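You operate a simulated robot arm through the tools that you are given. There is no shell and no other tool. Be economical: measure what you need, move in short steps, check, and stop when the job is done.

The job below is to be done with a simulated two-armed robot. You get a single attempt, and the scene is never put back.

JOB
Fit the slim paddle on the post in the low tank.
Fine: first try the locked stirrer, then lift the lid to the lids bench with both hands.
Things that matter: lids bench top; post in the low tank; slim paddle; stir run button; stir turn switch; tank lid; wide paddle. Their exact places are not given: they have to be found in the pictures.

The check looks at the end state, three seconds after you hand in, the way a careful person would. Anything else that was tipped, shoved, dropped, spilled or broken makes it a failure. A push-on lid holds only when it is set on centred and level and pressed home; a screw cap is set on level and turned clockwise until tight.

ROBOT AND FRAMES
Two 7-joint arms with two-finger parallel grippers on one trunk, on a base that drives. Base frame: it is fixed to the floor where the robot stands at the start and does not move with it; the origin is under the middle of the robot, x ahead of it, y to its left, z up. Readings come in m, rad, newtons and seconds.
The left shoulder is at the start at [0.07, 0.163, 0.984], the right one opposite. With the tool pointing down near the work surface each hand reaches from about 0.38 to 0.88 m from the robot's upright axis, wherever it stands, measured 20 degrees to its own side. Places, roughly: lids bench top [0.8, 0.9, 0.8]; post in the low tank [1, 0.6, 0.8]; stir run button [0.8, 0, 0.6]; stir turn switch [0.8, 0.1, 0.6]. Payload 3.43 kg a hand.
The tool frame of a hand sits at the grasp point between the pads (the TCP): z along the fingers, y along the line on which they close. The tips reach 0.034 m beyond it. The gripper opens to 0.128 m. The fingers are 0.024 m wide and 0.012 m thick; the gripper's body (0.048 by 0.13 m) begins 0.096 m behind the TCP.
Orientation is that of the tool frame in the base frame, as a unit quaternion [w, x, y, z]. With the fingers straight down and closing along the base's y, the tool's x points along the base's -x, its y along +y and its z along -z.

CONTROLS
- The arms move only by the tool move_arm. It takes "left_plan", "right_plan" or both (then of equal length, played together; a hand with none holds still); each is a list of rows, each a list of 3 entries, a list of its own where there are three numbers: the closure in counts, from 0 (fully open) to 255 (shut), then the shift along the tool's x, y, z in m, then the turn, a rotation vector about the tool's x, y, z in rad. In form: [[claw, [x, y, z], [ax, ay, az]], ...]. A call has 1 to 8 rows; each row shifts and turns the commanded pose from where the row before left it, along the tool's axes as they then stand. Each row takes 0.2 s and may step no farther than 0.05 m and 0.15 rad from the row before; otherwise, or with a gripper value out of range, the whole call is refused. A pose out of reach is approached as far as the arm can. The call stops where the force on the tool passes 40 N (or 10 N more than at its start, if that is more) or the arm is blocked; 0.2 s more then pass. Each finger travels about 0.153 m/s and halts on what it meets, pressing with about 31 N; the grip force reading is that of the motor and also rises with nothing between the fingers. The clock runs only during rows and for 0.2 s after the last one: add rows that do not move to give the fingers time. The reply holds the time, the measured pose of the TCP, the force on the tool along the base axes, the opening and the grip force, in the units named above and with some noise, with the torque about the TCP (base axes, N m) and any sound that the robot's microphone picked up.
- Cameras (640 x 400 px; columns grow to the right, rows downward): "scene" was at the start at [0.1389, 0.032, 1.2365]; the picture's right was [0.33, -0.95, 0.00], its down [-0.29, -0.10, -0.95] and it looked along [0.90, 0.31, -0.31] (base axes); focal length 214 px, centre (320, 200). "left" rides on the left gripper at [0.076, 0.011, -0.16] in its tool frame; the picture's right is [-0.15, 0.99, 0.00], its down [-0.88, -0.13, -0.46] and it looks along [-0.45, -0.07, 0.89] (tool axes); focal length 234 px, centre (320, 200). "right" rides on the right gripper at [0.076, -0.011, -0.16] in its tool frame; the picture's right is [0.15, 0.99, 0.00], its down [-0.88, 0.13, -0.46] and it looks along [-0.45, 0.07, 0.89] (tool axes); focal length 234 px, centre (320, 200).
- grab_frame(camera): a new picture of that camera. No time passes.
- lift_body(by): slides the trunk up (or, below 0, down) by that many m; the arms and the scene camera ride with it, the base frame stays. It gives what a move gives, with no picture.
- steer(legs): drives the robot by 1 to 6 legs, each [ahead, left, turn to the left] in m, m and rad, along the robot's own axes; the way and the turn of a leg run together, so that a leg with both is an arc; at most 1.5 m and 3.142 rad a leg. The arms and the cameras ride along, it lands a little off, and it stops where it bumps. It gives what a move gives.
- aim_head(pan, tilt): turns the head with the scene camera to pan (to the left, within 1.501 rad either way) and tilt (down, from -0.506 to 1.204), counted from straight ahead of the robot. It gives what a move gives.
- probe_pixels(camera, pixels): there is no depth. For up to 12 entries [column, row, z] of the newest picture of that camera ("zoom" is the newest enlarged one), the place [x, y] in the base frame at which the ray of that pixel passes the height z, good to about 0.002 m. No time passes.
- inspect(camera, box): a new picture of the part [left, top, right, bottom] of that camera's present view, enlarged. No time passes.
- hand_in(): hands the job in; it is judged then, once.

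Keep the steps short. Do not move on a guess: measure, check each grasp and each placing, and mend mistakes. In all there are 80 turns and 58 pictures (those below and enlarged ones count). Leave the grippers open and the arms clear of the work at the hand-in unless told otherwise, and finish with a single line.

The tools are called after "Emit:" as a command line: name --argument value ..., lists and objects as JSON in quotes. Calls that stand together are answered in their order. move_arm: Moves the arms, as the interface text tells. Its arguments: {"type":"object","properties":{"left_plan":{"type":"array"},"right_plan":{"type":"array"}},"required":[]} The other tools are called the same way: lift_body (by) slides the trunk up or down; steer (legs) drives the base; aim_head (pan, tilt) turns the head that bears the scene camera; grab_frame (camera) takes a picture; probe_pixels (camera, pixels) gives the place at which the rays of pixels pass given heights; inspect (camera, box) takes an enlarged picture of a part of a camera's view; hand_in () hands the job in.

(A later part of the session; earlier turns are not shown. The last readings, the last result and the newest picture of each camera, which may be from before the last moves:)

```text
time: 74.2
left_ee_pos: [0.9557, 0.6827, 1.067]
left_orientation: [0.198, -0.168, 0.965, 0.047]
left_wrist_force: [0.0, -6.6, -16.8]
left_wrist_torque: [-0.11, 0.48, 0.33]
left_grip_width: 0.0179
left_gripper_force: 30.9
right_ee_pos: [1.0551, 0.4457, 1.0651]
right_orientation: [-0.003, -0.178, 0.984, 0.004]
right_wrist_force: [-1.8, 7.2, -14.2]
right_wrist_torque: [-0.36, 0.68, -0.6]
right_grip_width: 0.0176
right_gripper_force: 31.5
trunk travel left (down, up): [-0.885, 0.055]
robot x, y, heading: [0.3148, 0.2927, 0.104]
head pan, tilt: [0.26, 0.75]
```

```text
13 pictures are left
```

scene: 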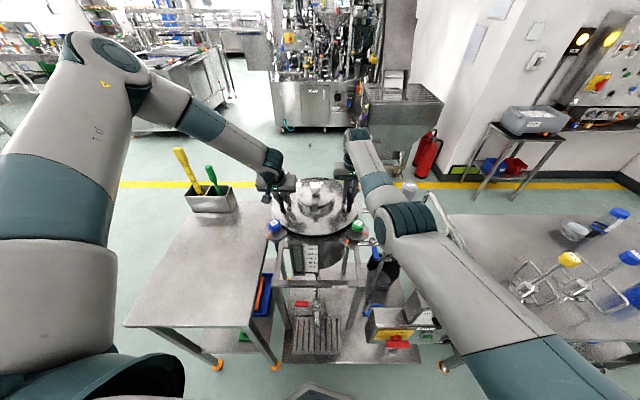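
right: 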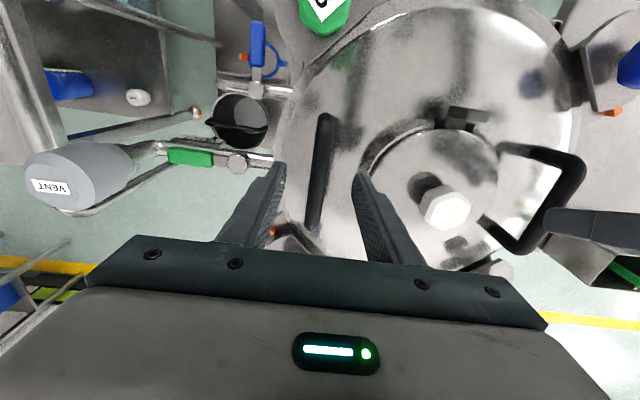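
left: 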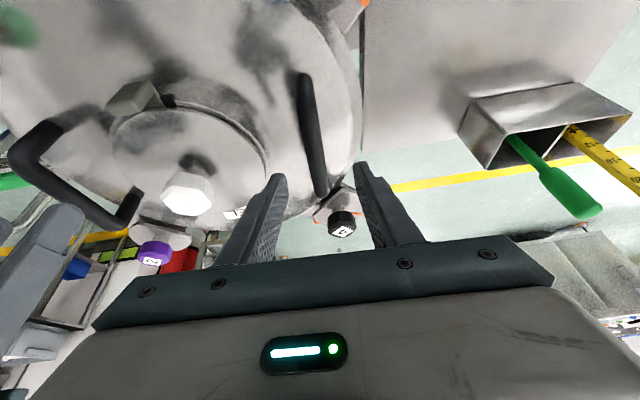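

The lid is up, with about 15 N on each hand. I'll raise it the rest of the way: trunk 0.055, then both arms 0.06 together.

Emit:
lift_body --by 0.055

Emit:
move_arm --left_plan '[[255, [-0.006, 0.0006, -0.0137], [0, 0, 0]], [255, [-0.006, 0.0006, -0.0137], [0, 0, 0]], [255, [-0.006, 0.0006, -0.0137], [0, 0, 0]], [255, [-0.006, 0.0006, -0.0137], [0, 0, 0]], [255, [0, 0, 0], [0, 0, 0]]]' --right_plan '[[255, [0, 0, -0.015], [0, 0, 0]], [255, [0, 0, -0.015], [0, 0, 0]], [255, [0, 0, -0.015], [0, 0, 0]], [255, [0, 0, -0.015], [0, 0, 0]], [255, [0, 0, 0], [0, 0, 0]]]'

Emit:
inspect --camera "scene" --box '[160, 110, 420, 272]'

```text
time: 75.2
left_ee_pos: [0.9573, 0.6816, 1.1198]
left_orientation: [0.198, -0.168, 0.965, 0.047]
left_wrist_force: [1.6, -9.0, -13.1]
left_wrist_torque: [-0.16, 0.37, 0.21]
left_grip_width: 0.018
left_gripper_force: 30.7
right_ee_pos: [1.0559, 0.4465, 1.118]
right_orientation: [-0.004, -0.179, 0.984, 0.005]
right_wrist_force: [-0.9, 9.0, -15.0]
right_wrist_torque: [-0.23, 0.14, -0.59]
right_grip_width: 0.0181
right_gripper_force: 31.1
trunk travel left (down, up): [-0.94, 0.0]
robot x, y, heading: [0.3114, 0.2977, 0.103]
head pan, tilt: [0.26, 0.75]
```

```text
time: 76.4
left_ee_pos: [0.9565, 0.6821, 1.185]
left_orientation: [0.199, -0.166, 0.965, 0.046]
left_wrist_force: [8.7, -20.6, -12.3]
left_wrist_torque: [-0.04, 0.35, 0.72]
left_grip_width: 0.0179
left_gripper_force: 30.8
right_ee_pos: [1.0569, 0.4459, 1.1796]
right_orientation: [-0.003, -0.179, 0.984, 0.006]
right_wrist_force: [-8.8, 20.4, -14.8]
right_wrist_torque: [-0.34, 0.15, -0.58]
right_grip_width: 0.0179
right_gripper_force: 30.4
trunk travel left (down, up): [-0.94, 0.0]
robot x, y, heading: [0.3125, 0.2972, 0.104]
head pan, tilt: [0.26, 0.75]
```

```text
2.46 times, centred on (290, 191) of scene
```

zoom: 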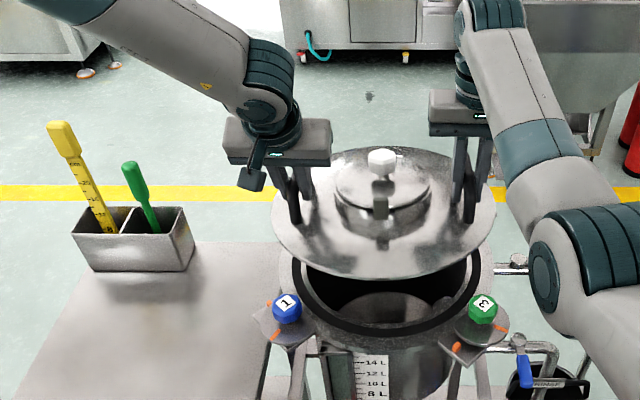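

The lid is up about 0.13, level, and clear of the knobs. I'll relax the ~20 N of spread, then drive back 0.10 and left 0.455 along the station so the lid ends over the bench at about (0.79, 0.97).

Emit:
move_arm --left_plan '[[255, [0, -0.002, 0], [0, 0, 0]], [255, [0, 0, 0], [0, 0, 0]]]' --right_plan '[[255, [0, 0.002, 0], [0, 0, 0]], [255, [0, 0, 0], [0, 0, 0]]]'

Emit:
steer --legs '[[-0.0968, -0.0249, 0], [-0.0567, 0.2202, 0], [-0.0567, 0.2202, 0], [0.031, 0.008, 0]]'

Emit:
grab_frame --camera "scene"

```text
time: 77.0
left_ee_pos: [0.9563, 0.6814, 1.1814]
left_orientation: [0.199, -0.167, 0.965, 0.048]
left_wrist_force: [4.0, -11.8, -13.7]
left_wrist_torque: [0.11, -0.08, 0.07]
left_grip_width: 0.0179
left_gripper_force: 31.3
right_ee_pos: [1.0562, 0.4455, 1.1799]
right_orientation: [-0.003, -0.177, 0.984, 0.004]
right_wrist_force: [-2.3, 11.9, -13.6]
right_wrist_torque: [-0.38, 0.61, -0.46]
right_grip_width: 0.0177
right_gripper_force: 31.1
trunk travel left (down, up): [-0.94, 0.0]
robot x, y, heading: [0.3154, 0.2956, 0.105]
head pan, tilt: [0.26, 0.75]
```

```text
time: 81.2
left_ee_pos: [0.7266, 1.0804, 1.1899]
left_orientation: [0.201, -0.167, 0.964, 0.048]
left_wrist_force: [-9.3, 15.5, -12.8]
left_wrist_torque: [-0.14, 0.31, 0.1]
left_grip_width: 0.0179
left_gripper_force: 30.8
right_ee_pos: [0.827, 0.8447, 1.1852]
right_orientation: [0.001, -0.177, 0.984, 0.005]
right_wrist_force: [6.4, -15.6, -12.0]
right_wrist_torque: [0.08, 0.2, -0.37]
right_grip_width: 0.018
right_gripper_force: 30.8
trunk travel left (down, up): [-0.94, 0.0]
robot x, y, heading: [0.0913, 0.6996, 0.101]
head pan, tilt: [0.26, 0.75]
```

```text
11 pictures are left
```

scene: 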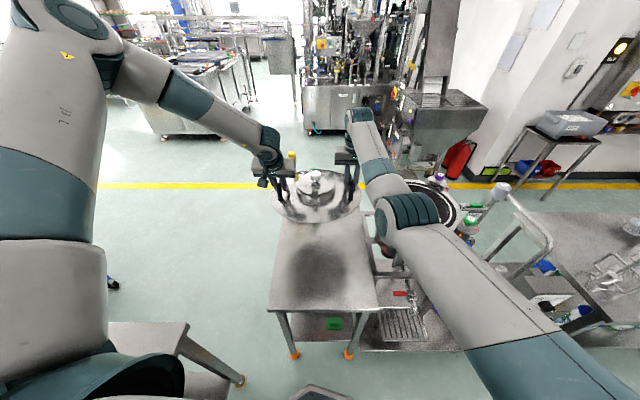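

The lid's shadow at (320,265) is centred on the bench, and the lid centre is at (0.777, 0.963). I'll relax the sideways pull and lower with the trunk.

Emit:
move_arm --left_plan '[[255, [0, 0.002, 0], [0, 0, 0]], [255, [0, 0, 0], [0, 0, 0]]]' --right_plan '[[255, [0, -0.002, 0], [0, 0, 0]], [255, [0, 0, 0], [0, 0, 0]]]'

Emit:
lift_body --by -0.22

Emit:
grab_frame --camera "scene"

```text
time: 81.8
left_ee_pos: [0.7324, 1.0838, 1.184]
left_orientation: [0.2, -0.165, 0.965, 0.045]
left_wrist_force: [6.0, -18.6, -12.4]
left_wrist_torque: [0.0, 0.09, 0.43]
left_grip_width: 0.0178
left_gripper_force: 30.7
right_ee_pos: [0.8312, 0.8459, 1.1816]
right_orientation: [-0.002, -0.179, 0.984, 0.006]
right_wrist_force: [-7.0, 18.5, -14.0]
right_wrist_torque: [-0.37, 0.34, -0.69]
right_grip_width: 0.0181
right_gripper_force: 30.7
trunk travel left (down, up): [-0.94, 0.0]
robot x, y, heading: [0.0907, 0.6986, 0.098]
head pan, tilt: [0.26, 0.75]
```

```text
time: 84.2
left_ee_pos: [0.7351, 1.0828, 0.9626]
left_orientation: [0.199, -0.166, 0.965, 0.045]
left_wrist_force: [11.6, -31.2, -11.2]
left_wrist_torque: [-0.06, 0.32, 0.42]
left_grip_width: 0.0178
left_gripper_force: 30.2
right_ee_pos: [0.8324, 0.8474, 0.9609]
right_orientation: [-0.004, -0.178, 0.984, 0.006]
right_wrist_force: [-12.6, 31.4, -15.1]
right_wrist_torque: [-0.35, 0.13, -0.69]
right_grip_width: 0.0181
right_gripper_force: 31.5
trunk travel left (down, up): [-0.72, 0.22]
robot x, y, heading: [0.088, 0.7034, 0.099]
head pan, tilt: [0.26, 0.75]
```

```text
10 pictures are left
```

scene: 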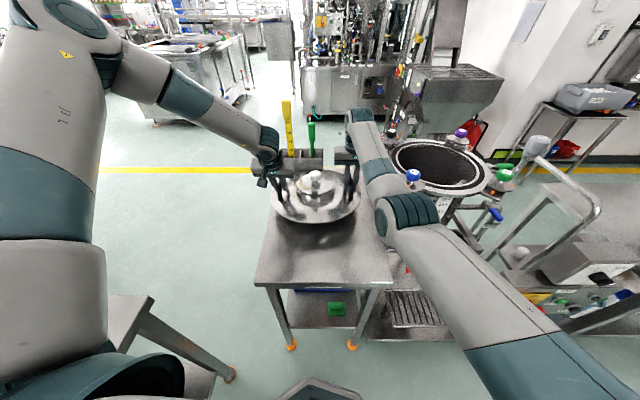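

The side force has drifted up to 31 N, so I'll ease the hands inward. Then lower further in small steps, watching the vertical load.

Emit:
move_arm --left_plan '[[255, [0, -0.003, 0], [0, 0, 0]], [255, [0, 0, 0], [0, 0, 0]]]' --right_plan '[[255, [0, 0.003, 0], [0, 0, 0]], [255, [0, 0, 0], [0, 0, 0]]]'

Emit:
lift_body --by -0.05

Emit:
lift_body --by -0.02

```text
time: 84.8
left_ee_pos: [0.7346, 1.0831, 0.9614]
left_orientation: [0.198, -0.167, 0.965, 0.049]
left_wrist_force: [5.2, -15.3, -12.9]
left_wrist_torque: [0.08, 0.09, -0.04]
left_grip_width: 0.0183
left_gripper_force: 31.0
right_ee_pos: [0.8343, 0.8469, 0.9603]
right_orientation: [-0.002, -0.176, 0.984, 0.004]
right_wrist_force: [-4.7, 15.7, -13.9]
right_wrist_torque: [-0.31, 0.45, -0.41]
right_grip_width: 0.018
right_gripper_force: 30.9
trunk travel left (down, up): [-0.72, 0.22]
robot x, y, heading: [0.0909, 0.6979, 0.1]
head pan, tilt: [0.26, 0.75]
```

```text
time: 85.7
left_ee_pos: [0.734, 1.0814, 0.9158]
left_orientation: [0.199, -0.167, 0.964, 0.049]
left_wrist_force: [-1.4, -2.4, 0.3]
left_wrist_torque: [0.37, -0.87, 0.26]
left_grip_width: 0.0179
left_gripper_force: 31.0
right_ee_pos: [0.8322, 0.8458, 0.9126]
right_orientation: [-0.002, -0.176, 0.984, 0.004]
right_wrist_force: [0.2, 1.1, -8.1]
right_wrist_torque: [0.25, -0.76, -0.33]
right_grip_width: 0.018
right_gripper_force: 31.1
trunk travel left (down, up): [-0.67, 0.27]
robot x, y, heading: [0.0887, 0.6994, 0.1]
head pan, tilt: [0.26, 0.75]
```

```text
time: 86.4
left_ee_pos: [0.7303, 1.0798, 0.8984]
left_orientation: [0.202, -0.167, 0.964, 0.049]
left_wrist_force: [-2.6, 8.4, 20.3]
left_wrist_torque: [-0.11, 0.17, 0.4]
left_grip_width: 0.0177
left_gripper_force: 31.2
right_ee_pos: [0.8294, 0.8436, 0.8976]
right_orientation: [0.002, -0.177, 0.984, 0.004]
right_wrist_force: [5.1, -10.8, 19.7]
right_wrist_torque: [0.11, -0.06, -0.5]
right_grip_width: 0.0177
right_gripper_force: 30.9
trunk travel left (down, up): [-0.65, 0.29]
robot x, y, heading: [0.0944, 0.6986, 0.099]
head pan, tilt: [0.26, 0.75]
```

The lid has landed; the vertical load reversed. I'll ease up 0.01, open the grippers and look.

Emit:
lift_body --by 0.008

Emit:
move_arm --left_plan '[[200, [0, 0, 0], [0, 0, 0]], [158, [0, 0, 0], [0, 0, 0]], [158, [0, 0, 0], [0, 0, 0]]]' --right_plan '[[200, [0, 0, 0], [0, 0, 0]], [158, [0, 0, 0], [0, 0, 0]], [158, [0, 0, 0], [0, 0, 0]]]'

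Emit:
lift_body --by 0.22

Emit:
inspect --camera "scene" --box '[200, 110, 520, 310]'

```text
time: 86.9
left_ee_pos: [0.7299, 1.0815, 0.8989]
left_orientation: [0.196, -0.168, 0.965, 0.049]
left_wrist_force: [-4.4, 9.5, -12.2]
left_wrist_torque: [-0.47, 0.71, 0.37]
left_grip_width: 0.0177
left_gripper_force: 31.6
right_ee_pos: [0.8312, 0.8453, 0.8963]
right_orientation: [-0.005, -0.176, 0.984, 0.004]
right_wrist_force: [0.8, -13.1, 1.8]
right_wrist_torque: [-0.21, 0.84, -0.2]
right_grip_width: 0.0177
right_gripper_force: 31.4
trunk travel left (down, up): [-0.658, 0.282]
robot x, y, heading: [0.0894, 0.6991, 0.097]
head pan, tilt: [0.26, 0.75]
```

```text
time: 87.7
left_ee_pos: [0.7319, 1.0805, 0.9027]
left_orientation: [0.2, -0.166, 0.965, 0.048]
left_wrist_force: [0.5, -0.6, 0.5]
left_wrist_torque: [0.0, 0.03, 0.0]
left_grip_width: 0.0486
left_gripper_force: 0.2
right_ee_pos: [0.8301, 0.8461, 0.9003]
right_orientation: [-0.002, -0.177, 0.984, 0.004]
right_wrist_force: [-0.3, 0.4, 0.0]
right_wrist_torque: [0.03, -0.01, 0.02]
right_grip_width: 0.0487
right_gripper_force: 0.1
trunk travel left (down, up): [-0.658, 0.282]
robot x, y, heading: [0.0908, 0.7004, 0.098]
head pan, tilt: [0.26, 0.75]
```

```text
time: 90.1
left_ee_pos: [0.7323, 1.0807, 1.1221]
left_orientation: [0.199, -0.166, 0.965, 0.048]
left_wrist_force: [0.3, -0.7, 0.4]
left_wrist_torque: [0.03, 0.01, -0.01]
left_grip_width: 0.0486
left_gripper_force: 0.0
right_ee_pos: [0.8316, 0.8465, 1.1207]
right_orientation: [-0.002, -0.176, 0.984, 0.005]
right_wrist_force: [-0.9, -1.6, -0.4]
right_wrist_torque: [0.01, 0.01, 0.02]
right_grip_width: 0.0486
right_gripper_force: 0.0
trunk travel left (down, up): [-0.878, 0.062]
robot x, y, heading: [0.0912, 0.6972, 0.099]
head pan, tilt: [0.26, 0.75]
```

```text
2.00 times, centred on (360, 210) of scene
```

zoom: 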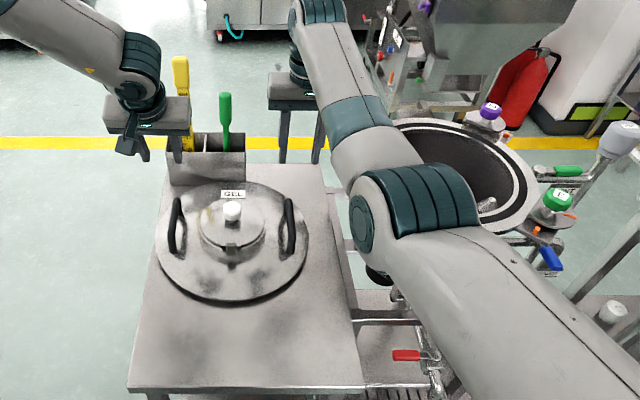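

The lid sits flat on the bench and the hands are clear. Next is the slim (yellow) paddle on the FILL table. I'll back off with the hands high, square up with the station, drive right and come forward to the table.

Emit:
lift_body --by 0.06

Emit:
steer --legs '[[-0.3, 0, 0], [0, 0, 0.256], [0, -1.333, 0], [0.2, 0, 0]]'

Emit:
aim_head --pan 0.0 --tilt 0.7

Emit:
grab_frame --camera "right"

```text
time: 91.1
left_ee_pos: [0.733, 1.0801, 1.1821]
left_orientation: [0.2, -0.167, 0.964, 0.048]
left_wrist_force: [0.2, -1.1, 0.0]
left_wrist_torque: [-0.02, 0.0, -0.02]
left_grip_width: 0.0486
left_gripper_force: 0.1
right_ee_pos: [0.8308, 0.8464, 1.1816]
right_orientation: [-0.001, -0.177, 0.984, 0.004]
right_wrist_force: [0.0, -0.2, 0.1]
right_wrist_torque: [0.02, 0.06, 0.0]
right_grip_width: 0.0486
right_gripper_force: 0.0
trunk travel left (down, up): [-0.938, 0.002]
robot x, y, heading: [0.0941, 0.6975, 0.096]
head pan, tilt: [0.26, 0.75]
```

```text
time: 101.3
left_ee_pos: [0.963, 0.0436, 1.1847]
left_orientation: [0.193, -0.288, 0.935, 0.072]
left_wrist_force: [0.4, -0.2, 1.2]
left_wrist_torque: [0.01, -0.07, -0.03]
left_grip_width: 0.0488
left_gripper_force: 0.1
right_ee_pos: [1.1164, -0.1598, 1.1828]
right_orientation: [-0.001, -0.302, 0.953, 0.004]
right_wrist_force: [0.6, -0.1, -0.2]
right_wrist_torque: [-0.01, -0.04, 0.01]
right_grip_width: 0.0488
right_gripper_force: 0.1
trunk travel left (down, up): [-0.938, 0.002]
robot x, y, heading: [0.4402, -0.4896, 0.356]
head pan, tilt: [0.26, 0.75]
```

```text
time: 102.1
left_ee_pos: [0.9667, 0.0432, 1.1825]
left_orientation: [0.192, -0.288, 0.936, 0.073]
left_wrist_force: [-0.1, 0.5, -0.5]
left_wrist_torque: [0.0, 0.02, 0.01]
left_grip_width: 0.0485
left_gripper_force: 0.1
right_ee_pos: [1.1211, -0.158, 1.1795]
right_orientation: [-0.002, -0.302, 0.953, 0.004]
right_wrist_force: [0.4, 0.7, 0.5]
right_wrist_torque: [-0.01, -0.01, 0.01]
right_grip_width: 0.0489
right_gripper_force: 0.1
trunk travel left (down, up): [-0.938, 0.002]
robot x, y, heading: [0.438, -0.4885, 0.36]
head pan, tilt: [0.0, 0.7]
```

```text
8 pictures are left
```

right: 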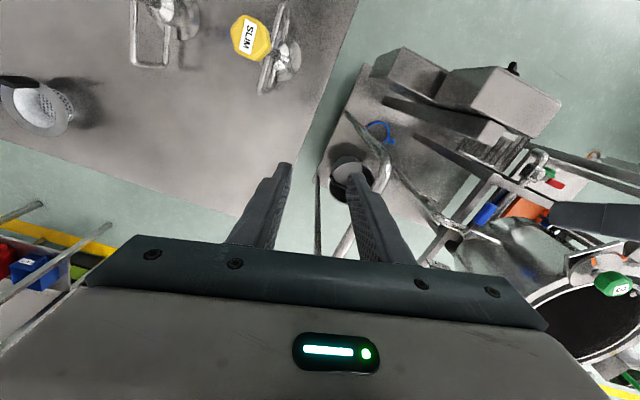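

The knob labelled SLIM is at (250,38) and its hub foot at (285,62). I'll measure both, with the scene camera's bearing for height.

Emit:
probe_pixels --camera "right" --pixels '[[250, 38, 0.96], [250, 38, 0.98], [250, 38, 1.0], [250, 38, 1.02], [286, 64, 0.8], [286, 64, 0.82], [288, 8, 0.88], [263, 90, 0.88]]'

Emit:
inspect --camera "scene" --box '[280, 120, 440, 220]'

```text
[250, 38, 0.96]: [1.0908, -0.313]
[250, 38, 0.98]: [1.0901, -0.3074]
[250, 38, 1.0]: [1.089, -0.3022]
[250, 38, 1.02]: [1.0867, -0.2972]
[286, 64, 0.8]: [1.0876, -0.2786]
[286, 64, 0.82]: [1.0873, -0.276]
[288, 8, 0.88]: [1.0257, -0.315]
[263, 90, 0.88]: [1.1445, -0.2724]
```

```text
4.00 times, centred on (360, 170) of scene
```

zoom: 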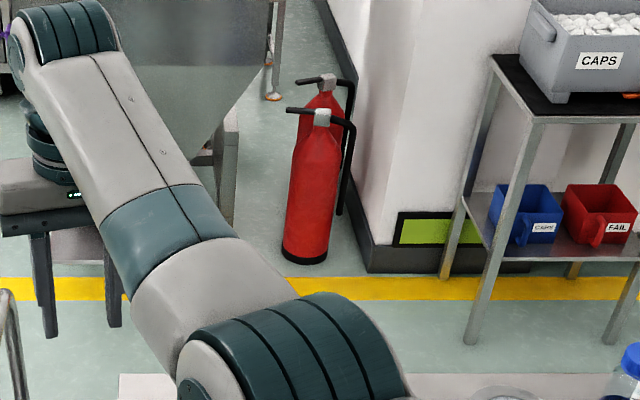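

Combining this with the first scene view, the knob is near (1.088, -0.295, 1.01). The right arm doesn't like retracting, so I'll place the hand over the knob by driving the base.

Emit:
steer --legs '[[-0.077, -0.112, 0]]'

Emit:
move_arm --right_plan '[[70, [0, 0, 0.03], [0, 0, 0]], [70, [0, 0, 0.03], [0, 0, 0]], [70, [0, 0, 0], [0, 0, 0]]]'

Emit:
grab_frame --camera "right"

```text
time: 103.4
left_ee_pos: [0.9309, -0.0822, 1.181]
left_orientation: [0.191, -0.289, 0.935, 0.071]
left_wrist_force: [0.7, -0.2, 0.1]
left_wrist_torque: [-0.06, 0.01, -0.01]
left_grip_width: 0.0487
left_gripper_force: 0.1
right_ee_pos: [1.0858, -0.2828, 1.1786]
right_orientation: [-0.003, -0.302, 0.953, 0.004]
right_wrist_force: [0.0, 0.7, -0.2]
right_wrist_torque: [0.0, 0.02, 0.01]
right_grip_width: 0.0485
right_gripper_force: 0.1
trunk travel left (down, up): [-0.938, 0.002]
robot x, y, heading: [0.4083, -0.6177, 0.354]
head pan, tilt: [0.0, 0.7]
```

```text
time: 104.2
left_ee_pos: [0.9299, -0.0861, 1.1832]
left_orientation: [0.193, -0.289, 0.935, 0.073]
left_wrist_force: [-0.5, -0.3, -0.1]
left_wrist_torque: [-0.01, 0.03, -0.02]
left_grip_width: 0.0487
left_gripper_force: 0.1
right_ee_pos: [1.085, -0.2887, 1.1206]
right_orientation: [-0.001, -0.302, 0.953, 0.004]
right_wrist_force: [-0.1, -0.2, -0.6]
right_wrist_torque: [0.03, 0.0, 0.01]
right_grip_width: 0.0929
right_gripper_force: 0.2
trunk travel left (down, up): [-0.938, 0.002]
robot x, y, heading: [0.4067, -0.6174, 0.356]
head pan, tilt: [0.0, 0.7]
```

```text
6 pictures are left
```

right: 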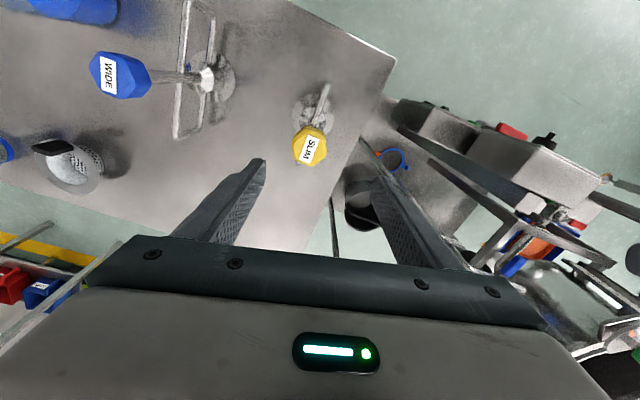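

Emit:
probe_pixels --camera "right" --pixels '[[310, 147, 0.99], [310, 147, 1.01], [310, 147, 1.03], [310, 147, 1.06], [313, 112, 0.8], [313, 112, 0.83], [120, 75, 1.0], [215, 75, 0.83]]'

```text
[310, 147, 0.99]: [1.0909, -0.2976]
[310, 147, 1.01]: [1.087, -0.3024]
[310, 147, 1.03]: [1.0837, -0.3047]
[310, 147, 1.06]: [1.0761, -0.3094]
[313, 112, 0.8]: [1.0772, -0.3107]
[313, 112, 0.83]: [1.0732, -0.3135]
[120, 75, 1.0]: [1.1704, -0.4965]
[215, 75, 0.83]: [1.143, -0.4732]
```

Both hand views agree on the knob at (1.089, -0.301) with its top at z≈1.00. I'll shift over it, descend to TCP z 0.985 and grip.

Emit:
move_arm --right_plan '[[70, [0.0038, -0.0124, 0], [0, 0, 0]], [70, [0, 0, 0.034], [0, 0, 0]], [70, [0, 0, 0.034], [0, 0, 0]], [70, [0, 0, 0.034], [0, 0, 0]], [70, [0, 0, 0.034], [0, 0, 0]], [70, [0, 0, 0], [0, 0, 0]]]'

Emit:
move_arm --right_plan '[[130, [0, 0, 0], [0, 0, 0]], [180, [0, 0, 0], [0, 0, 0]], [255, [0, 0, 0], [0, 0, 0]], [255, [0, 0, 0], [0, 0, 0]], [255, [0, 0, 0], [0, 0, 0]]]'

```text
time: 105.6
left_ee_pos: [0.9314, -0.0848, 1.1821]
left_orientation: [0.192, -0.289, 0.935, 0.072]
left_wrist_force: [0.1, 0.2, 0.2]
left_wrist_torque: [0.01, 0.04, 0.01]
left_grip_width: 0.0485
left_gripper_force: 0.0
right_ee_pos: [1.0761, -0.3083, 0.9861]
right_orientation: [-0.002, -0.303, 0.953, 0.004]
right_wrist_force: [-0.5, -0.1, -0.4]
right_wrist_torque: [-0.01, 0.02, 0.0]
right_grip_width: 0.0929
right_gripper_force: 0.1
right hand out of reach, approached as far as the arm can: row 4, 5
trunk travel left (down, up): [-0.938, 0.002]
robot x, y, heading: [0.406, -0.6177, 0.355]
head pan, tilt: [0.0, 0.7]
```

```text
time: 106.8
left_ee_pos: [0.9314, -0.0849, 1.1824]
left_orientation: [0.191, -0.29, 0.935, 0.073]
left_wrist_force: [-0.6, 0.5, 0.7]
left_wrist_torque: [0.0, -0.01, 0.0]
left_grip_width: 0.0488
left_gripper_force: 0.0
right_ee_pos: [1.0756, -0.308, 0.9851]
right_orientation: [-0.003, -0.303, 0.953, 0.003]
right_wrist_force: [1.2, -2.1, 0.4]
right_wrist_torque: [-0.33, -0.31, -0.07]
right_grip_width: 0.0399
right_gripper_force: 31.5
trunk travel left (down, up): [-0.938, 0.002]
robot x, y, heading: [0.4036, -0.6194, 0.358]
head pan, tilt: [0.0, 0.7]
```

The knob is gripped at 0.040, but the arm was at its low reach limit and sits 15 mm off centre. I'll open, go up 0.06 with the correction, then lower the trunk 0.06 so the arm isn't stretched, and regrip.

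Emit:
move_arm --right_plan '[[130, [0, 0, 0], [0, 0, 0]], [70, [0, 0, 0], [0, 0, 0]], [70, [0, 0, -0.035], [0, 0, 0]], [70, [0, 0, -0.03], [0, 0, 0]], [70, [-0.015, -0.002, 0], [0, 0, 0]], [70, [0, 0, 0], [0, 0, 0]]]'

Emit:
lift_body --by -0.06

Emit:
inspect --camera "right" --box '[220, 80, 420, 205]'

```text
time: 108.2
left_ee_pos: [0.931, -0.0845, 1.1823]
left_orientation: [0.192, -0.289, 0.935, 0.073]
left_wrist_force: [-0.3, 0.7, 1.1]
left_wrist_torque: [0.02, -0.04, -0.01]
left_grip_width: 0.0485
left_gripper_force: 0.1
right_ee_pos: [1.0936, -0.2983, 1.0508]
right_orientation: [-0.003, -0.303, 0.953, 0.004]
right_wrist_force: [0.4, -0.2, 0.2]
right_wrist_torque: [0.01, -0.01, 0.02]
right_grip_width: 0.0928
right_gripper_force: 0.0
right hand out of reach, approached as far as the arm can: row 3, 4, 5
trunk travel left (down, up): [-0.938, 0.002]
robot x, y, heading: [0.4048, -0.6188, 0.361]
head pan, tilt: [0.0, 0.7]
```

```text
time: 109.2
left_ee_pos: [0.9312, -0.086, 1.1229]
left_orientation: [0.192, -0.289, 0.935, 0.073]
left_wrist_force: [-0.3, -0.4, -0.3]
left_wrist_torque: [0.03, 0.01, 0.0]
left_grip_width: 0.0486
left_gripper_force: 0.1
right_ee_pos: [1.0933, -0.2977, 0.9915]
right_orientation: [-0.001, -0.303, 0.953, 0.004]
right_wrist_force: [0.4, 0.2, 0.3]
right_wrist_torque: [0.01, -0.01, 0.01]
right_grip_width: 0.093
right_gripper_force: 0.1
trunk travel left (down, up): [-0.878, 0.062]
robot x, y, heading: [0.4087, -0.6197, 0.359]
head pan, tilt: [0.0, 0.7]
```

```text
3.20 times, centred on (320, 142) of right
```

zoom: 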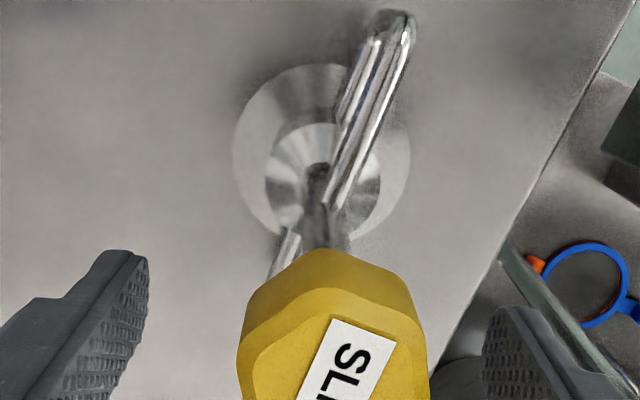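

The knob is now centred between the fingers. I'll grip it and raise it with the trunk a little.

Emit:
move_arm --right_plan '[[130, [0, 0, 0], [0, 0, 0]], [180, [0, 0, 0], [0, 0, 0]], [255, [0, 0, 0], [0, 0, 0]], [255, [0, 0, 0], [0, 0, 0]], [255, [0, 0, 0], [0, 0, 0]]]'

Emit:
lift_body --by 0.06

Emit:
move_arm --right_plan '[[255, [0, 0, -0.04], [0, 0, 0]], [255, [0, 0, -0.04], [0, 0, 0]], [255, [0, 0, -0.04], [0, 0, 0]], [255, [0, 0, -0.04], [0, 0, 0]], [255, [0, 0, -0.04], [0, 0, 0]], [255, [0, 0, 0], [0, 0, 0]]]'

```text
time: 110.4
left_ee_pos: [0.9311, -0.084, 1.1225]
left_orientation: [0.192, -0.289, 0.935, 0.073]
left_wrist_force: [0.4, -0.4, -0.4]
left_wrist_torque: [-0.01, 0.01, 0.0]
left_grip_width: 0.0487
left_gripper_force: 0.1
right_ee_pos: [1.0927, -0.2967, 0.9905]
right_orientation: [-0.001, -0.303, 0.953, 0.005]
right_wrist_force: [0.9, 1.4, 0.3]
right_wrist_torque: [0.04, -0.29, 0.05]
right_grip_width: 0.0417
right_gripper_force: 31.6
trunk travel left (down, up): [-0.878, 0.062]
robot x, y, heading: [0.4064, -0.6155, 0.36]
head pan, tilt: [0.0, 0.7]
```

```text
time: 111.4
left_ee_pos: [0.9313, -0.0848, 1.183]
left_orientation: [0.191, -0.289, 0.935, 0.073]
left_wrist_force: [0.7, 0.1, 0.3]
left_wrist_torque: [0.01, -0.05, 0.0]
left_grip_width: 0.0488
left_gripper_force: 0.1
right_ee_pos: [1.0943, -0.2967, 1.0498]
right_orientation: [-0.002, -0.303, 0.953, 0.004]
right_wrist_force: [-0.4, 0.7, -4.7]
right_wrist_torque: [-0.01, -0.04, 0.02]
right_grip_width: 0.0415
right_gripper_force: 30.9
trunk travel left (down, up): [-0.938, 0.002]
robot x, y, heading: [0.4042, -0.617, 0.357]
head pan, tilt: [0.0, 0.7]
```

```text
time: 112.8
left_ee_pos: [0.9312, -0.0849, 1.1823]
left_orientation: [0.191, -0.289, 0.935, 0.073]
left_wrist_force: [0.4, 0.0, 0.6]
left_wrist_torque: [0.04, -0.01, 0.03]
left_grip_width: 0.0487
left_gripper_force: 0.0
right_ee_pos: [1.1074, -0.2849, 1.2471]
right_orientation: [-0.003, -0.302, 0.953, 0.004]
right_wrist_force: [-0.1, 0.2, -4.4]
right_wrist_torque: [0.0, -0.04, -0.03]
right_grip_width: 0.0417
right_gripper_force: 31.0
right hand out of reach, approached as far as the arm can: row 1, 2, 4
trunk travel left (down, up): [-0.938, 0.002]
robot x, y, heading: [0.4097, -0.6151, 0.363]
head pan, tilt: [0.0, 0.7]
```

The paddle is held: 0.0415 grip, 4.5 N weight, hub bottom at about z 1.06. I'll back off, drive left, and come in between clamps 1 and 3 toward the tank, stopping about 0.06 short of centre.

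Emit:
steer --legs '[[-0.34, 0, 0], [0, 0.8265, 0], [0.3, 0, 0]]'

Emit:
steer --legs '[[0.19, 0, 0]]'

Emit:
grab_frame --camera "left"

```text
time: 120.7
left_ee_pos: [0.5912, 0.6795, 1.184]
left_orientation: [0.191, -0.295, 0.933, 0.075]
left_wrist_force: [0.1, -0.4, 0.9]
left_wrist_torque: [0.01, -0.06, -0.01]
left_grip_width: 0.0486
left_gripper_force: 0.1
right_ee_pos: [0.7705, 0.4808, 1.2488]
right_orientation: [-0.002, -0.308, 0.951, 0.004]
right_wrist_force: [-1.0, 0.2, -5.1]
right_wrist_torque: [0.02, -0.02, 0.02]
right_grip_width: 0.0416
right_gripper_force: 31.3
trunk travel left (down, up): [-0.938, 0.002]
robot x, y, heading: [0.0781, 0.1402, 0.368]
head pan, tilt: [0.0, 0.7]
```

```text
time: 122.2
left_ee_pos: [0.7642, 0.7472, 1.1853]
left_orientation: [0.192, -0.296, 0.933, 0.075]
left_wrist_force: [1.0, 0.2, -0.3]
left_wrist_torque: [0.0, 0.01, 0.0]
left_grip_width: 0.0486
left_gripper_force: 0.1
right_ee_pos: [0.9436, 0.5501, 1.2515]
right_orientation: [0.0, -0.308, 0.951, 0.004]
right_wrist_force: [-1.1, 0.3, -4.9]
right_wrist_torque: [0.02, 0.0, 0.01]
right_grip_width: 0.0417
right_gripper_force: 31.6
trunk travel left (down, up): [-0.938, 0.002]
robot x, y, heading: [0.2492, 0.2098, 0.372]
head pan, tilt: [0.0, 0.7]
```

```text
4 pictures are left
```

left: 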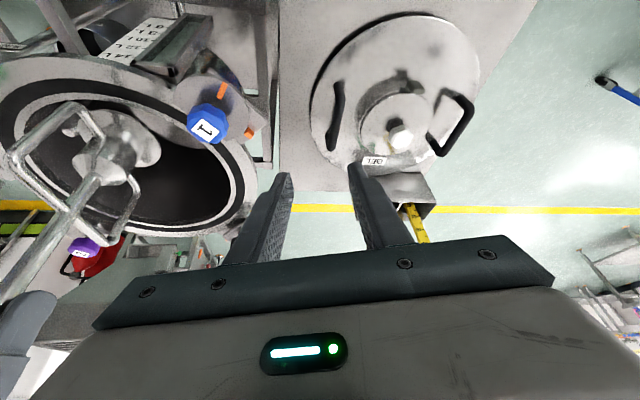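

The paddle hides the post. I'll shift the right hand aside, still above the rim and away from clamp 3, and enlarge the left view into the tank.

Emit:
move_arm --right_plan '[[255, [0, -0.04, 0], [0, 0, 0]], [255, [0, -0.04, 0], [0, 0, 0]], [255, [0, -0.03, 0], [0, 0, 0]], [255, [0, 0, 0], [0, 0, 0]]]'

Emit:
inspect --camera "left" --box '[0, 50, 280, 225]'

```text
time: 123.2
left_ee_pos: [0.7695, 0.7487, 1.1812]
left_orientation: [0.19, -0.295, 0.934, 0.074]
left_wrist_force: [1.3, 0.8, -0.2]
left_wrist_torque: [0.01, -0.01, 0.03]
left_grip_width: 0.0485
left_gripper_force: 0.1
right_ee_pos: [1.0179, 0.4675, 1.2487]
right_orientation: [-0.004, -0.309, 0.951, 0.003]
right_wrist_force: [0.2, 0.3, -5.3]
right_wrist_torque: [-0.01, -0.04, -0.01]
right_grip_width: 0.0417
right_gripper_force: 31.3
right hand out of reach, approached as far as the arm can: row 1, 2
trunk travel left (down, up): [-0.938, 0.002]
robot x, y, heading: [0.2487, 0.2075, 0.367]
head pan, tilt: [0.0, 0.7]
```

```text
2.29 times, centred on (140, 138) of left
```

zoom: 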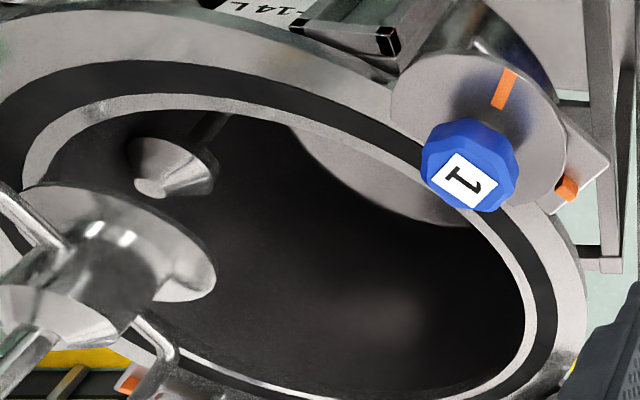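

The post is visible: its top is at zoom (148,188) and its base cone at about (180,158). I'll get its position at several heights, with rim points as a check.

Emit:
probe_pixels --camera "zoom" --pixels '[[148, 188, 0.76], [148, 188, 0.8], [148, 188, 0.84], [148, 188, 0.88], [185, 155, 0.7], [185, 155, 0.74], [185, 155, 0.78], [525, 300, 0.98], [180, 96, 0.98], [300, 388, 0.98], [120, 250, 1.06], [468, 182, 1.06]]'

```text
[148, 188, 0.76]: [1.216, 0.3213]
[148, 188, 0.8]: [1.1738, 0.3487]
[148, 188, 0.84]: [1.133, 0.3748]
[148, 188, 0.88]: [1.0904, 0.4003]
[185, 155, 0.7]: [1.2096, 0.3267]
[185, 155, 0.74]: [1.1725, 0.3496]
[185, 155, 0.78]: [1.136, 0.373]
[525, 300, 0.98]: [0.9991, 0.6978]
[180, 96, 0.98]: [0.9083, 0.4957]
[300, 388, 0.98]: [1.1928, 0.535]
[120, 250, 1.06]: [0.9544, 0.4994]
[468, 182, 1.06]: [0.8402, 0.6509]
```

That cone is a rinse nozzle on the right wall: its ray never comes near the tank's middle. The front wall hides the centre floor from here. I'll move the base 0.07 forward, with the paddle staying above the rim, so the left camera can look down inside.

Emit:
steer --legs '[[0.07, 0, 0]]'

Emit:
inspect --camera "left" --box '[0, 0, 320, 200]'

```text
time: 124.2
left_ee_pos: [0.8239, 0.7697, 1.1895]
left_orientation: [0.195, -0.295, 0.932, 0.075]
left_wrist_force: [-1.3, -0.9, 0.5]
left_wrist_torque: [0.02, -0.1, -0.02]
left_grip_width: 0.0485
left_gripper_force: 0.0
right_ee_pos: [1.0728, 0.4878, 1.2561]
right_orientation: [0.001, -0.309, 0.951, 0.004]
right_wrist_force: [-2.0, 0.4, -3.3]
right_wrist_torque: [0.05, -0.05, 0.0]
right_grip_width: 0.0419
right_gripper_force: 31.1
trunk travel left (down, up): [-0.938, 0.002]
robot x, y, heading: [0.3159, 0.2344, 0.371]
head pan, tilt: [0.0, 0.7]
```

```text
2.00 times, centred on (160, 100) of left
```

zoom: 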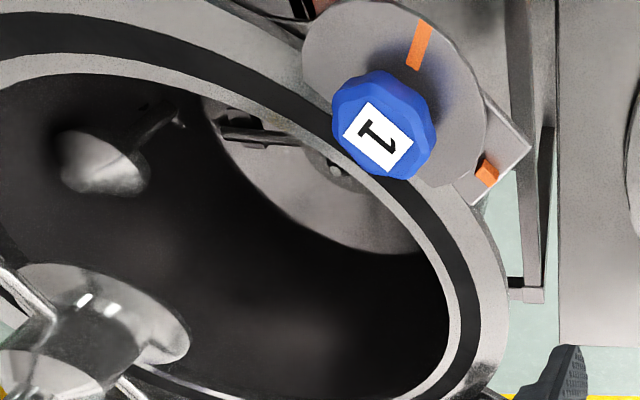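

I can now see the tank floor with a round fixture at about zoom (335,165) and a rod at (255,135). I'll measure them.

Emit:
probe_pixels --camera "zoom" --pixels '[[340, 170, 0.65], [340, 170, 0.7], [340, 170, 0.75], [340, 170, 0.8], [290, 138, 0.7], [290, 138, 0.8], [225, 130, 0.8], [420, 252, 0.65], [300, 218, 0.65], [180, 115, 0.9], [450, 300, 0.98], [150, 75, 0.98]]'

```text
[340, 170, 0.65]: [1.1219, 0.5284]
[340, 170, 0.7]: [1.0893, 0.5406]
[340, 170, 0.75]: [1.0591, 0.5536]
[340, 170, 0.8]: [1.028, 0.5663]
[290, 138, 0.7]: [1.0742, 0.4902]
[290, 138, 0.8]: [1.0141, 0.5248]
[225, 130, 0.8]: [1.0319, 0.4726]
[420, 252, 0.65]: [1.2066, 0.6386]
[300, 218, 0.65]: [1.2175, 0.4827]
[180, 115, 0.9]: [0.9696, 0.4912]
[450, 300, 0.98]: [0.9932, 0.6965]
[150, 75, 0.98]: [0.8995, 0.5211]
```

The point (340,170) at z 0.8 falls at (1.028, 0.566), near the tank's centre, so it fits the post top. I'll get a steeper view with the right camera by shifting the paddle slightly right.

Emit:
move_arm --right_plan '[[255, [0, -0.035, 0], [0, 0, 0]], [255, [0, 0, 0], [0, 0, 0]]]'

Emit:
inspect --camera "right" --box '[240, 30, 480, 180]'

```text
time: 124.8
left_ee_pos: [0.8285, 0.7718, 1.1861]
left_orientation: [0.192, -0.294, 0.933, 0.074]
left_wrist_force: [-0.3, -0.7, 0.2]
left_wrist_torque: [0.04, -0.01, 0.04]
left_grip_width: 0.0487
left_gripper_force: 0.1
right_ee_pos: [1.0983, 0.4617, 1.2527]
right_orientation: [-0.002, -0.309, 0.951, 0.004]
right_wrist_force: [0.2, 0.0, -4.3]
right_wrist_torque: [0.01, -0.05, -0.01]
right_grip_width: 0.0416
right_gripper_force: 31.1
trunk travel left (down, up): [-0.938, 0.002]
robot x, y, heading: [0.3171, 0.2325, 0.37]
head pan, tilt: [0.0, 0.7]
```

```text
2.67 times, centred on (360, 105) of right
```

zoom: 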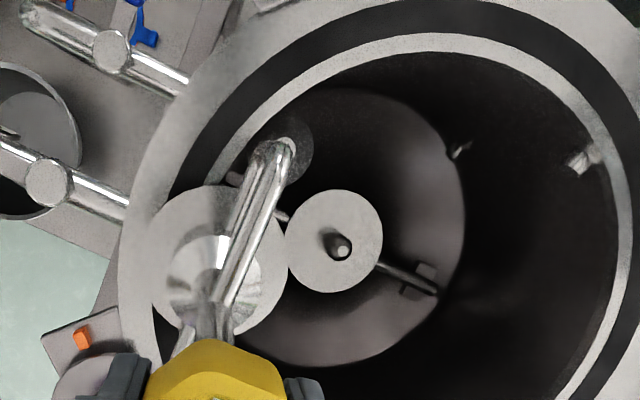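

Now the post is clear: a pin tip at zoom (344,247) on a round seat centred at (335,241). I'll measure it.

Emit:
probe_pixels --camera "zoom" --pixels '[[344, 248, 0.78], [344, 248, 0.8], [344, 248, 0.84], [344, 248, 0.88], [335, 241, 0.72], [335, 241, 0.76], [335, 241, 0.8], [222, 255, 1.06], [222, 255, 1.08], [290, 240, 0.76], [382, 240, 0.76], [205, 370, 1.25]]'

```text
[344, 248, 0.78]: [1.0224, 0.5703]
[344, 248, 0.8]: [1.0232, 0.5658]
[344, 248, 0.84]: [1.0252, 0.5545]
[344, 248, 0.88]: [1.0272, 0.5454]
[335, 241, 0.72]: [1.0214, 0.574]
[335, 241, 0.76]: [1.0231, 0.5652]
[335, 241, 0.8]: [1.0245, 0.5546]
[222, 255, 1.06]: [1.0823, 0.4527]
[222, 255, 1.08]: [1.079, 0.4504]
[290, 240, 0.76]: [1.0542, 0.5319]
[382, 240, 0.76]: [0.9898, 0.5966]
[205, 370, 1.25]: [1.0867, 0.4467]
```

Key finding: the FILL table's leg and corner only agree if its top is at about 0.71, which puts the paddle's flange 0.28 below my TCP. The hub and TCP then line up in this view. The post is at (1.023, 0.565), tip z≈0.805 and seat z≈0.76. I'll move the paddle 0.128 along tool y to sit over it.

Emit:
move_arm --right_plan '[[255, [0, 0.032, 0], [0, 0, 0]], [255, [0, 0.032, 0], [0, 0, 0]], [255, [0, 0.032, 0], [0, 0, 0]], [255, [0, 0.032, 0], [0, 0, 0]], [255, [0, 0, 0], [0, 0, 0]]]'

```text
time: 126.0
left_ee_pos: [0.8331, 0.7736, 1.183]
left_orientation: [0.192, -0.294, 0.933, 0.074]
left_wrist_force: [-1.2, 0.8, -0.2]
left_wrist_torque: [0.02, 0.02, 0.02]
left_grip_width: 0.0484
left_gripper_force: 0.0
right_ee_pos: [1.0229, 0.5622, 1.2503]
right_orientation: [-0.004, -0.308, 0.951, 0.003]
right_wrist_force: [-0.8, -0.1, -4.3]
right_wrist_torque: [0.01, -0.03, -0.02]
right_grip_width: 0.0417
right_gripper_force: 31.0
right hand out of reach, approached as far as the arm can: row 4
trunk travel left (down, up): [-0.938, 0.002]
robot x, y, heading: [0.3129, 0.2357, 0.373]
head pan, tilt: [0.0, 0.7]
```

The TCP is at (1.023, 0.562), within about 3 mm. I'll lower by trunk to just above the pin tip and re-read.

Emit:
lift_body --by -0.11

Emit:
move_arm --right_plan '[[255, [0, 0.002, 0], [0, 0, 0]], [255, [0, 0, 0], [0, 0, 0]]]'

Emit:
move_arm --right_plan '[[255, [0, 0, 0], [0, 0, 0]]]'

```text
time: 127.5
left_ee_pos: [0.8323, 0.774, 1.073]
left_orientation: [0.192, -0.295, 0.933, 0.075]
left_wrist_force: [-0.1, 0.6, 0.4]
left_wrist_torque: [-0.01, -0.03, -0.04]
left_grip_width: 0.0486
left_gripper_force: 0.0
right_ee_pos: [1.0237, 0.5633, 1.1417]
right_orientation: [-0.003, -0.309, 0.951, 0.004]
right_wrist_force: [-0.4, -0.3, -4.7]
right_wrist_torque: [0.0, 0.02, 0.0]
right_grip_width: 0.0416
right_gripper_force: 30.8
trunk travel left (down, up): [-0.828, 0.112]
robot x, y, heading: [0.3121, 0.2342, 0.368]
head pan, tilt: [0.0, 0.7]
```

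```text
time: 128.1
left_ee_pos: [0.8318, 0.7735, 1.0723]
left_orientation: [0.192, -0.295, 0.933, 0.074]
left_wrist_force: [0.0, -0.1, -0.7]
left_wrist_torque: [0.01, 0.01, -0.03]
left_grip_width: 0.0487
left_gripper_force: 0.0
right_ee_pos: [1.0228, 0.5644, 1.1401]
right_orientation: [-0.003, -0.309, 0.951, 0.003]
right_wrist_force: [-0.5, 0.7, -3.8]
right_wrist_torque: [0.03, -0.03, -0.03]
right_grip_width: 0.0416
right_gripper_force: 30.8
trunk travel left (down, up): [-0.828, 0.112]
robot x, y, heading: [0.3153, 0.2303, 0.371]
head pan, tilt: [0.0, 0.7]
```

```text
time: 128.5
left_ee_pos: [0.8325, 0.7745, 1.0723]
left_orientation: [0.192, -0.294, 0.933, 0.074]
left_wrist_force: [0.4, 0.2, 0.1]
left_wrist_torque: [0.0, 0.0, 0.0]
left_grip_width: 0.0485
left_gripper_force: 0.1
right_ee_pos: [1.0232, 0.5652, 1.1395]
right_orientation: [-0.004, -0.31, 0.951, 0.004]
right_wrist_force: [-0.3, 0.2, -4.2]
right_wrist_torque: [0.03, -0.03, 0.01]
right_grip_width: 0.0417
right_gripper_force: 31.2
trunk travel left (down, up): [-0.828, 0.112]
robot x, y, heading: [0.3153, 0.2327, 0.37]
head pan, tilt: [0.0, 0.7]
```

Averaged, the TCP is (1.023, 0.5645) against the post at (1.0233, 0.5654). I'll raise the left hand out of the way and lower the paddle with the force-guarded arm.

Emit:
move_arm --left_plan '[[158, [-0.012, 0.0008, -0.0276], [0, 0, 0]], [158, [-0.012, 0.0008, -0.0276], [0, 0, 0]], [158, [-0.012, 0.0008, -0.0276], [0, 0, 0]], [158, [0, 0, 0], [0, 0, 0]], [158, [0, 0, 0], [0, 0, 0]], [158, [0, 0, 0], [0, 0, 0]]]' --right_plan '[[255, [0, 0, 0.012], [0, 0, 0]], [255, [0, 0, 0.012], [0, 0, 0]], [255, [0, 0, 0.012], [0, 0, 0]], [255, [0, 0, 0.01], [0, 0, 0]], [255, [0, 0, 0.008], [0, 0, 0]], [255, [0, 0, 0], [0, 0, 0]]]'

Emit:
move_arm --right_plan '[[255, [0, 0, 0.005], [0, 0, 0]], [255, [0, 0, 0.005], [0, 0, 0]], [255, [0, 0, 0.005], [0, 0, 0]], [255, [0, 0, 0], [0, 0, 0]]]'

```text
time: 129.9
left_ee_pos: [0.8311, 0.773, 1.1601]
left_orientation: [0.192, -0.294, 0.933, 0.073]
left_wrist_force: [0.2, 0.0, -0.5]
left_wrist_torque: [-0.03, -0.01, 0.03]
left_grip_width: 0.0488
left_gripper_force: 0.1
right_ee_pos: [1.022, 0.5646, 1.0884]
right_orientation: [-0.003, -0.309, 0.951, 0.004]
right_wrist_force: [-0.1, 0.0, -4.0]
right_wrist_torque: [-0.01, -0.01, 0.0]
right_grip_width: 0.0417
right_gripper_force: 31.2
trunk travel left (down, up): [-0.828, 0.112]
robot x, y, heading: [0.3149, 0.234, 0.363]
head pan, tilt: [0.0, 0.7]
```

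```text
time: 130.9
left_ee_pos: [0.8316, 0.7738, 1.1605]
left_orientation: [0.191, -0.294, 0.934, 0.074]
left_wrist_force: [0.0, 0.4, -0.2]
left_wrist_torque: [0.03, 0.01, 0.03]
left_grip_width: 0.0485
left_gripper_force: 0.1
right_ee_pos: [1.0222, 0.5645, 1.0717]
right_orientation: [-0.004, -0.309, 0.951, 0.003]
right_wrist_force: [-0.6, 0.0, -6.0]
right_wrist_torque: [0.02, -0.04, 0.02]
right_grip_width: 0.0416
right_gripper_force: 30.9
trunk travel left (down, up): [-0.828, 0.112]
robot x, y, heading: [0.3139, 0.2337, 0.369]
head pan, tilt: [0.0, 0.7]
```

No contact at TCP 1.072. I'll carry on down gently.

Emit:
move_arm --right_plan '[[255, [0, 0, 0.006], [0, 0, 0]], [255, [0, 0, 0.006], [0, 0, 0]], [255, [0, 0, 0.006], [0, 0, 0]], [255, [0, 0, 0.006], [0, 0, 0]], [255, [0, 0, 0], [0, 0, 0]]]'

Emit:
move_arm --right_plan '[[255, [0, 0, 0.004], [0, 0, 0]], [255, [0, 0, 0.004], [0, 0, 0]], [255, [0, 0, 0], [0, 0, 0]]]'

```text
time: 132.1
left_ee_pos: [0.8321, 0.7733, 1.1607]
left_orientation: [0.191, -0.295, 0.933, 0.074]
left_wrist_force: [-0.1, -0.4, 0.6]
left_wrist_torque: [0.02, 0.0, 0.03]
left_grip_width: 0.0488
left_gripper_force: 0.1
right_ee_pos: [1.0201, 0.5642, 1.0476]
right_orientation: [-0.003, -0.309, 0.951, 0.004]
right_wrist_force: [-0.2, -0.9, -6.1]
right_wrist_torque: [-0.05, -0.02, 0.04]
right_grip_width: 0.0417
right_gripper_force: 31.4
trunk travel left (down, up): [-0.828, 0.112]
robot x, y, heading: [0.3132, 0.2344, 0.369]
head pan, tilt: [0.0, 0.7]
```

```text
time: 132.9
left_ee_pos: [0.8319, 0.7738, 1.162]
left_orientation: [0.19, -0.295, 0.933, 0.074]
left_wrist_force: [-0.1, -0.2, 0.0]
left_wrist_torque: [-0.02, 0.02, -0.01]
left_grip_width: 0.0489
left_gripper_force: 0.0
right_ee_pos: [1.0202, 0.563, 1.0409]
right_orientation: [-0.002, -0.31, 0.951, 0.004]
right_wrist_force: [2.6, 0.9, -1.3]
right_wrist_torque: [0.33, -0.86, 0.01]
right_grip_width: 0.0416
right_gripper_force: 30.9
trunk travel left (down, up): [-0.828, 0.112]
robot x, y, heading: [0.3151, 0.2338, 0.37]
head pan, tilt: [0.0, 0.7]
```

Contact starts at TCP 1.041, with a small side force of about 3 N toward +x+y. I'll ease 3 mm that way and continue down gently.

Emit:
move_arm --right_plan '[[255, [-0.003, 0, 0], [0, 0, 0]], [255, [0, 0, 0.003], [0, 0, 0]], [255, [0, 0, 0.003], [0, 0, 0]], [255, [0, 0, 0], [0, 0, 0]]]'

```text
time: 133.9
left_ee_pos: [0.8321, 0.7735, 1.1613]
left_orientation: [0.191, -0.295, 0.933, 0.074]
left_wrist_force: [0.1, -0.6, 0.8]
left_wrist_torque: [0.01, -0.05, 0.0]
left_grip_width: 0.0486
left_gripper_force: 0.0
right_ee_pos: [1.0196, 0.5637, 1.0335]
right_orientation: [-0.003, -0.308, 0.951, 0.004]
right_wrist_force: [2.4, 1.5, -1.8]
right_wrist_torque: [0.33, -0.8, -0.04]
right_grip_width: 0.042
right_gripper_force: 30.5
right hand out of reach, approached as far as the arm can: row 1
trunk travel left (down, up): [-0.828, 0.112]
robot x, y, heading: [0.3147, 0.2326, 0.367]
head pan, tilt: [0.0, 0.7]
```

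The arm is near its low limit, which is dragging the hub back. I'll transfer the reach: arm up 0.03 with a 4 mm correction, then trunk down 0.03.

Emit:
move_arm --right_plan '[[255, [0, 0, -0.015], [0, 0, 0]], [255, [0, 0, -0.02], [0, 0, 0]], [255, [-0.004, 0, 0], [0, 0, 0]], [255, [0, 0, 0], [0, 0, 0]]]'

Emit:
lift_body --by -0.025

```text
time: 134.9
left_ee_pos: [0.831, 0.773, 1.1623]
left_orientation: [0.191, -0.294, 0.933, 0.074]
left_wrist_force: [0.6, -1.0, -0.1]
left_wrist_torque: [0.04, -0.01, 0.01]
left_grip_width: 0.0487
left_gripper_force: 0.0
right_ee_pos: [1.0209, 0.5638, 1.0691]
right_orientation: [-0.003, -0.31, 0.951, 0.003]
right_wrist_force: [0.5, 0.0, -4.5]
right_wrist_torque: [0.01, 0.0, -0.03]
right_grip_width: 0.0415
right_gripper_force: 31.3
right hand out of reach, approached as far as the arm can: row 3
trunk travel left (down, up): [-0.828, 0.112]
robot x, y, heading: [0.3173, 0.2337, 0.37]
head pan, tilt: [0.0, 0.7]
```

```text
time: 135.6
left_ee_pos: [0.8321, 0.7743, 1.1361]
left_orientation: [0.191, -0.295, 0.933, 0.074]
left_wrist_force: [-0.3, 0.0, 1.0]
left_wrist_torque: [0.01, -0.02, 0.01]
left_grip_width: 0.0486
left_gripper_force: 0.1
right_ee_pos: [1.0203, 0.5648, 1.0448]
right_orientation: [-0.003, -0.308, 0.951, 0.004]
right_wrist_force: [0.1, -1.3, -5.4]
right_wrist_torque: [-0.01, 0.01, 0.02]
right_grip_width: 0.0416
right_gripper_force: 30.5
trunk travel left (down, up): [-0.803, 0.137]
robot x, y, heading: [0.313, 0.2327, 0.373]
head pan, tilt: [0.0, 0.7]
```

Emit:
steer --legs '[[0.004, 0, 0]]'

Emit:
move_arm --right_plan '[[255, [0, 0, 0.004], [0, 0, 0]], [255, [0, 0, 0.004], [0, 0, 0]], [255, [0, 0, 0.004], [0, 0, 0]], [255, [0, 0, 0], [0, 0, 0]]]'

```text
time: 136.3
left_ee_pos: [0.8351, 0.7736, 1.1376]
left_orientation: [0.191, -0.296, 0.933, 0.075]
left_wrist_force: [-0.3, -0.9, 0.1]
left_wrist_torque: [0.02, -0.03, -0.02]
left_grip_width: 0.0487
left_gripper_force: 0.0
right_ee_pos: [1.023, 0.5647, 1.0449]
right_orientation: [-0.003, -0.309, 0.951, 0.003]
right_wrist_force: [0.1, 0.7, -5.3]
right_wrist_torque: [-0.05, 0.0, -0.01]
right_grip_width: 0.0414
right_gripper_force: 30.9
trunk travel left (down, up): [-0.803, 0.137]
robot x, y, heading: [0.3168, 0.2333, 0.374]
head pan, tilt: [0.0, 0.7]
```

```text
time: 137.3
left_ee_pos: [0.8364, 0.7746, 1.1366]
left_orientation: [0.19, -0.295, 0.934, 0.074]
left_wrist_force: [-0.5, 0.7, -0.2]
left_wrist_torque: [0.0, -0.01, 0.01]
left_grip_width: 0.0487
left_gripper_force: 0.0
right_ee_pos: [1.0243, 0.5655, 1.0319]
right_orientation: [-0.003, -0.309, 0.951, 0.003]
right_wrist_force: [-1.7, -0.4, -5.3]
right_wrist_torque: [-0.02, -0.02, 0.02]
right_grip_width: 0.0415
right_gripper_force: 31.3
trunk travel left (down, up): [-0.803, 0.137]
robot x, y, heading: [0.3181, 0.2362, 0.371]
head pan, tilt: [0.0, 0.7]
```

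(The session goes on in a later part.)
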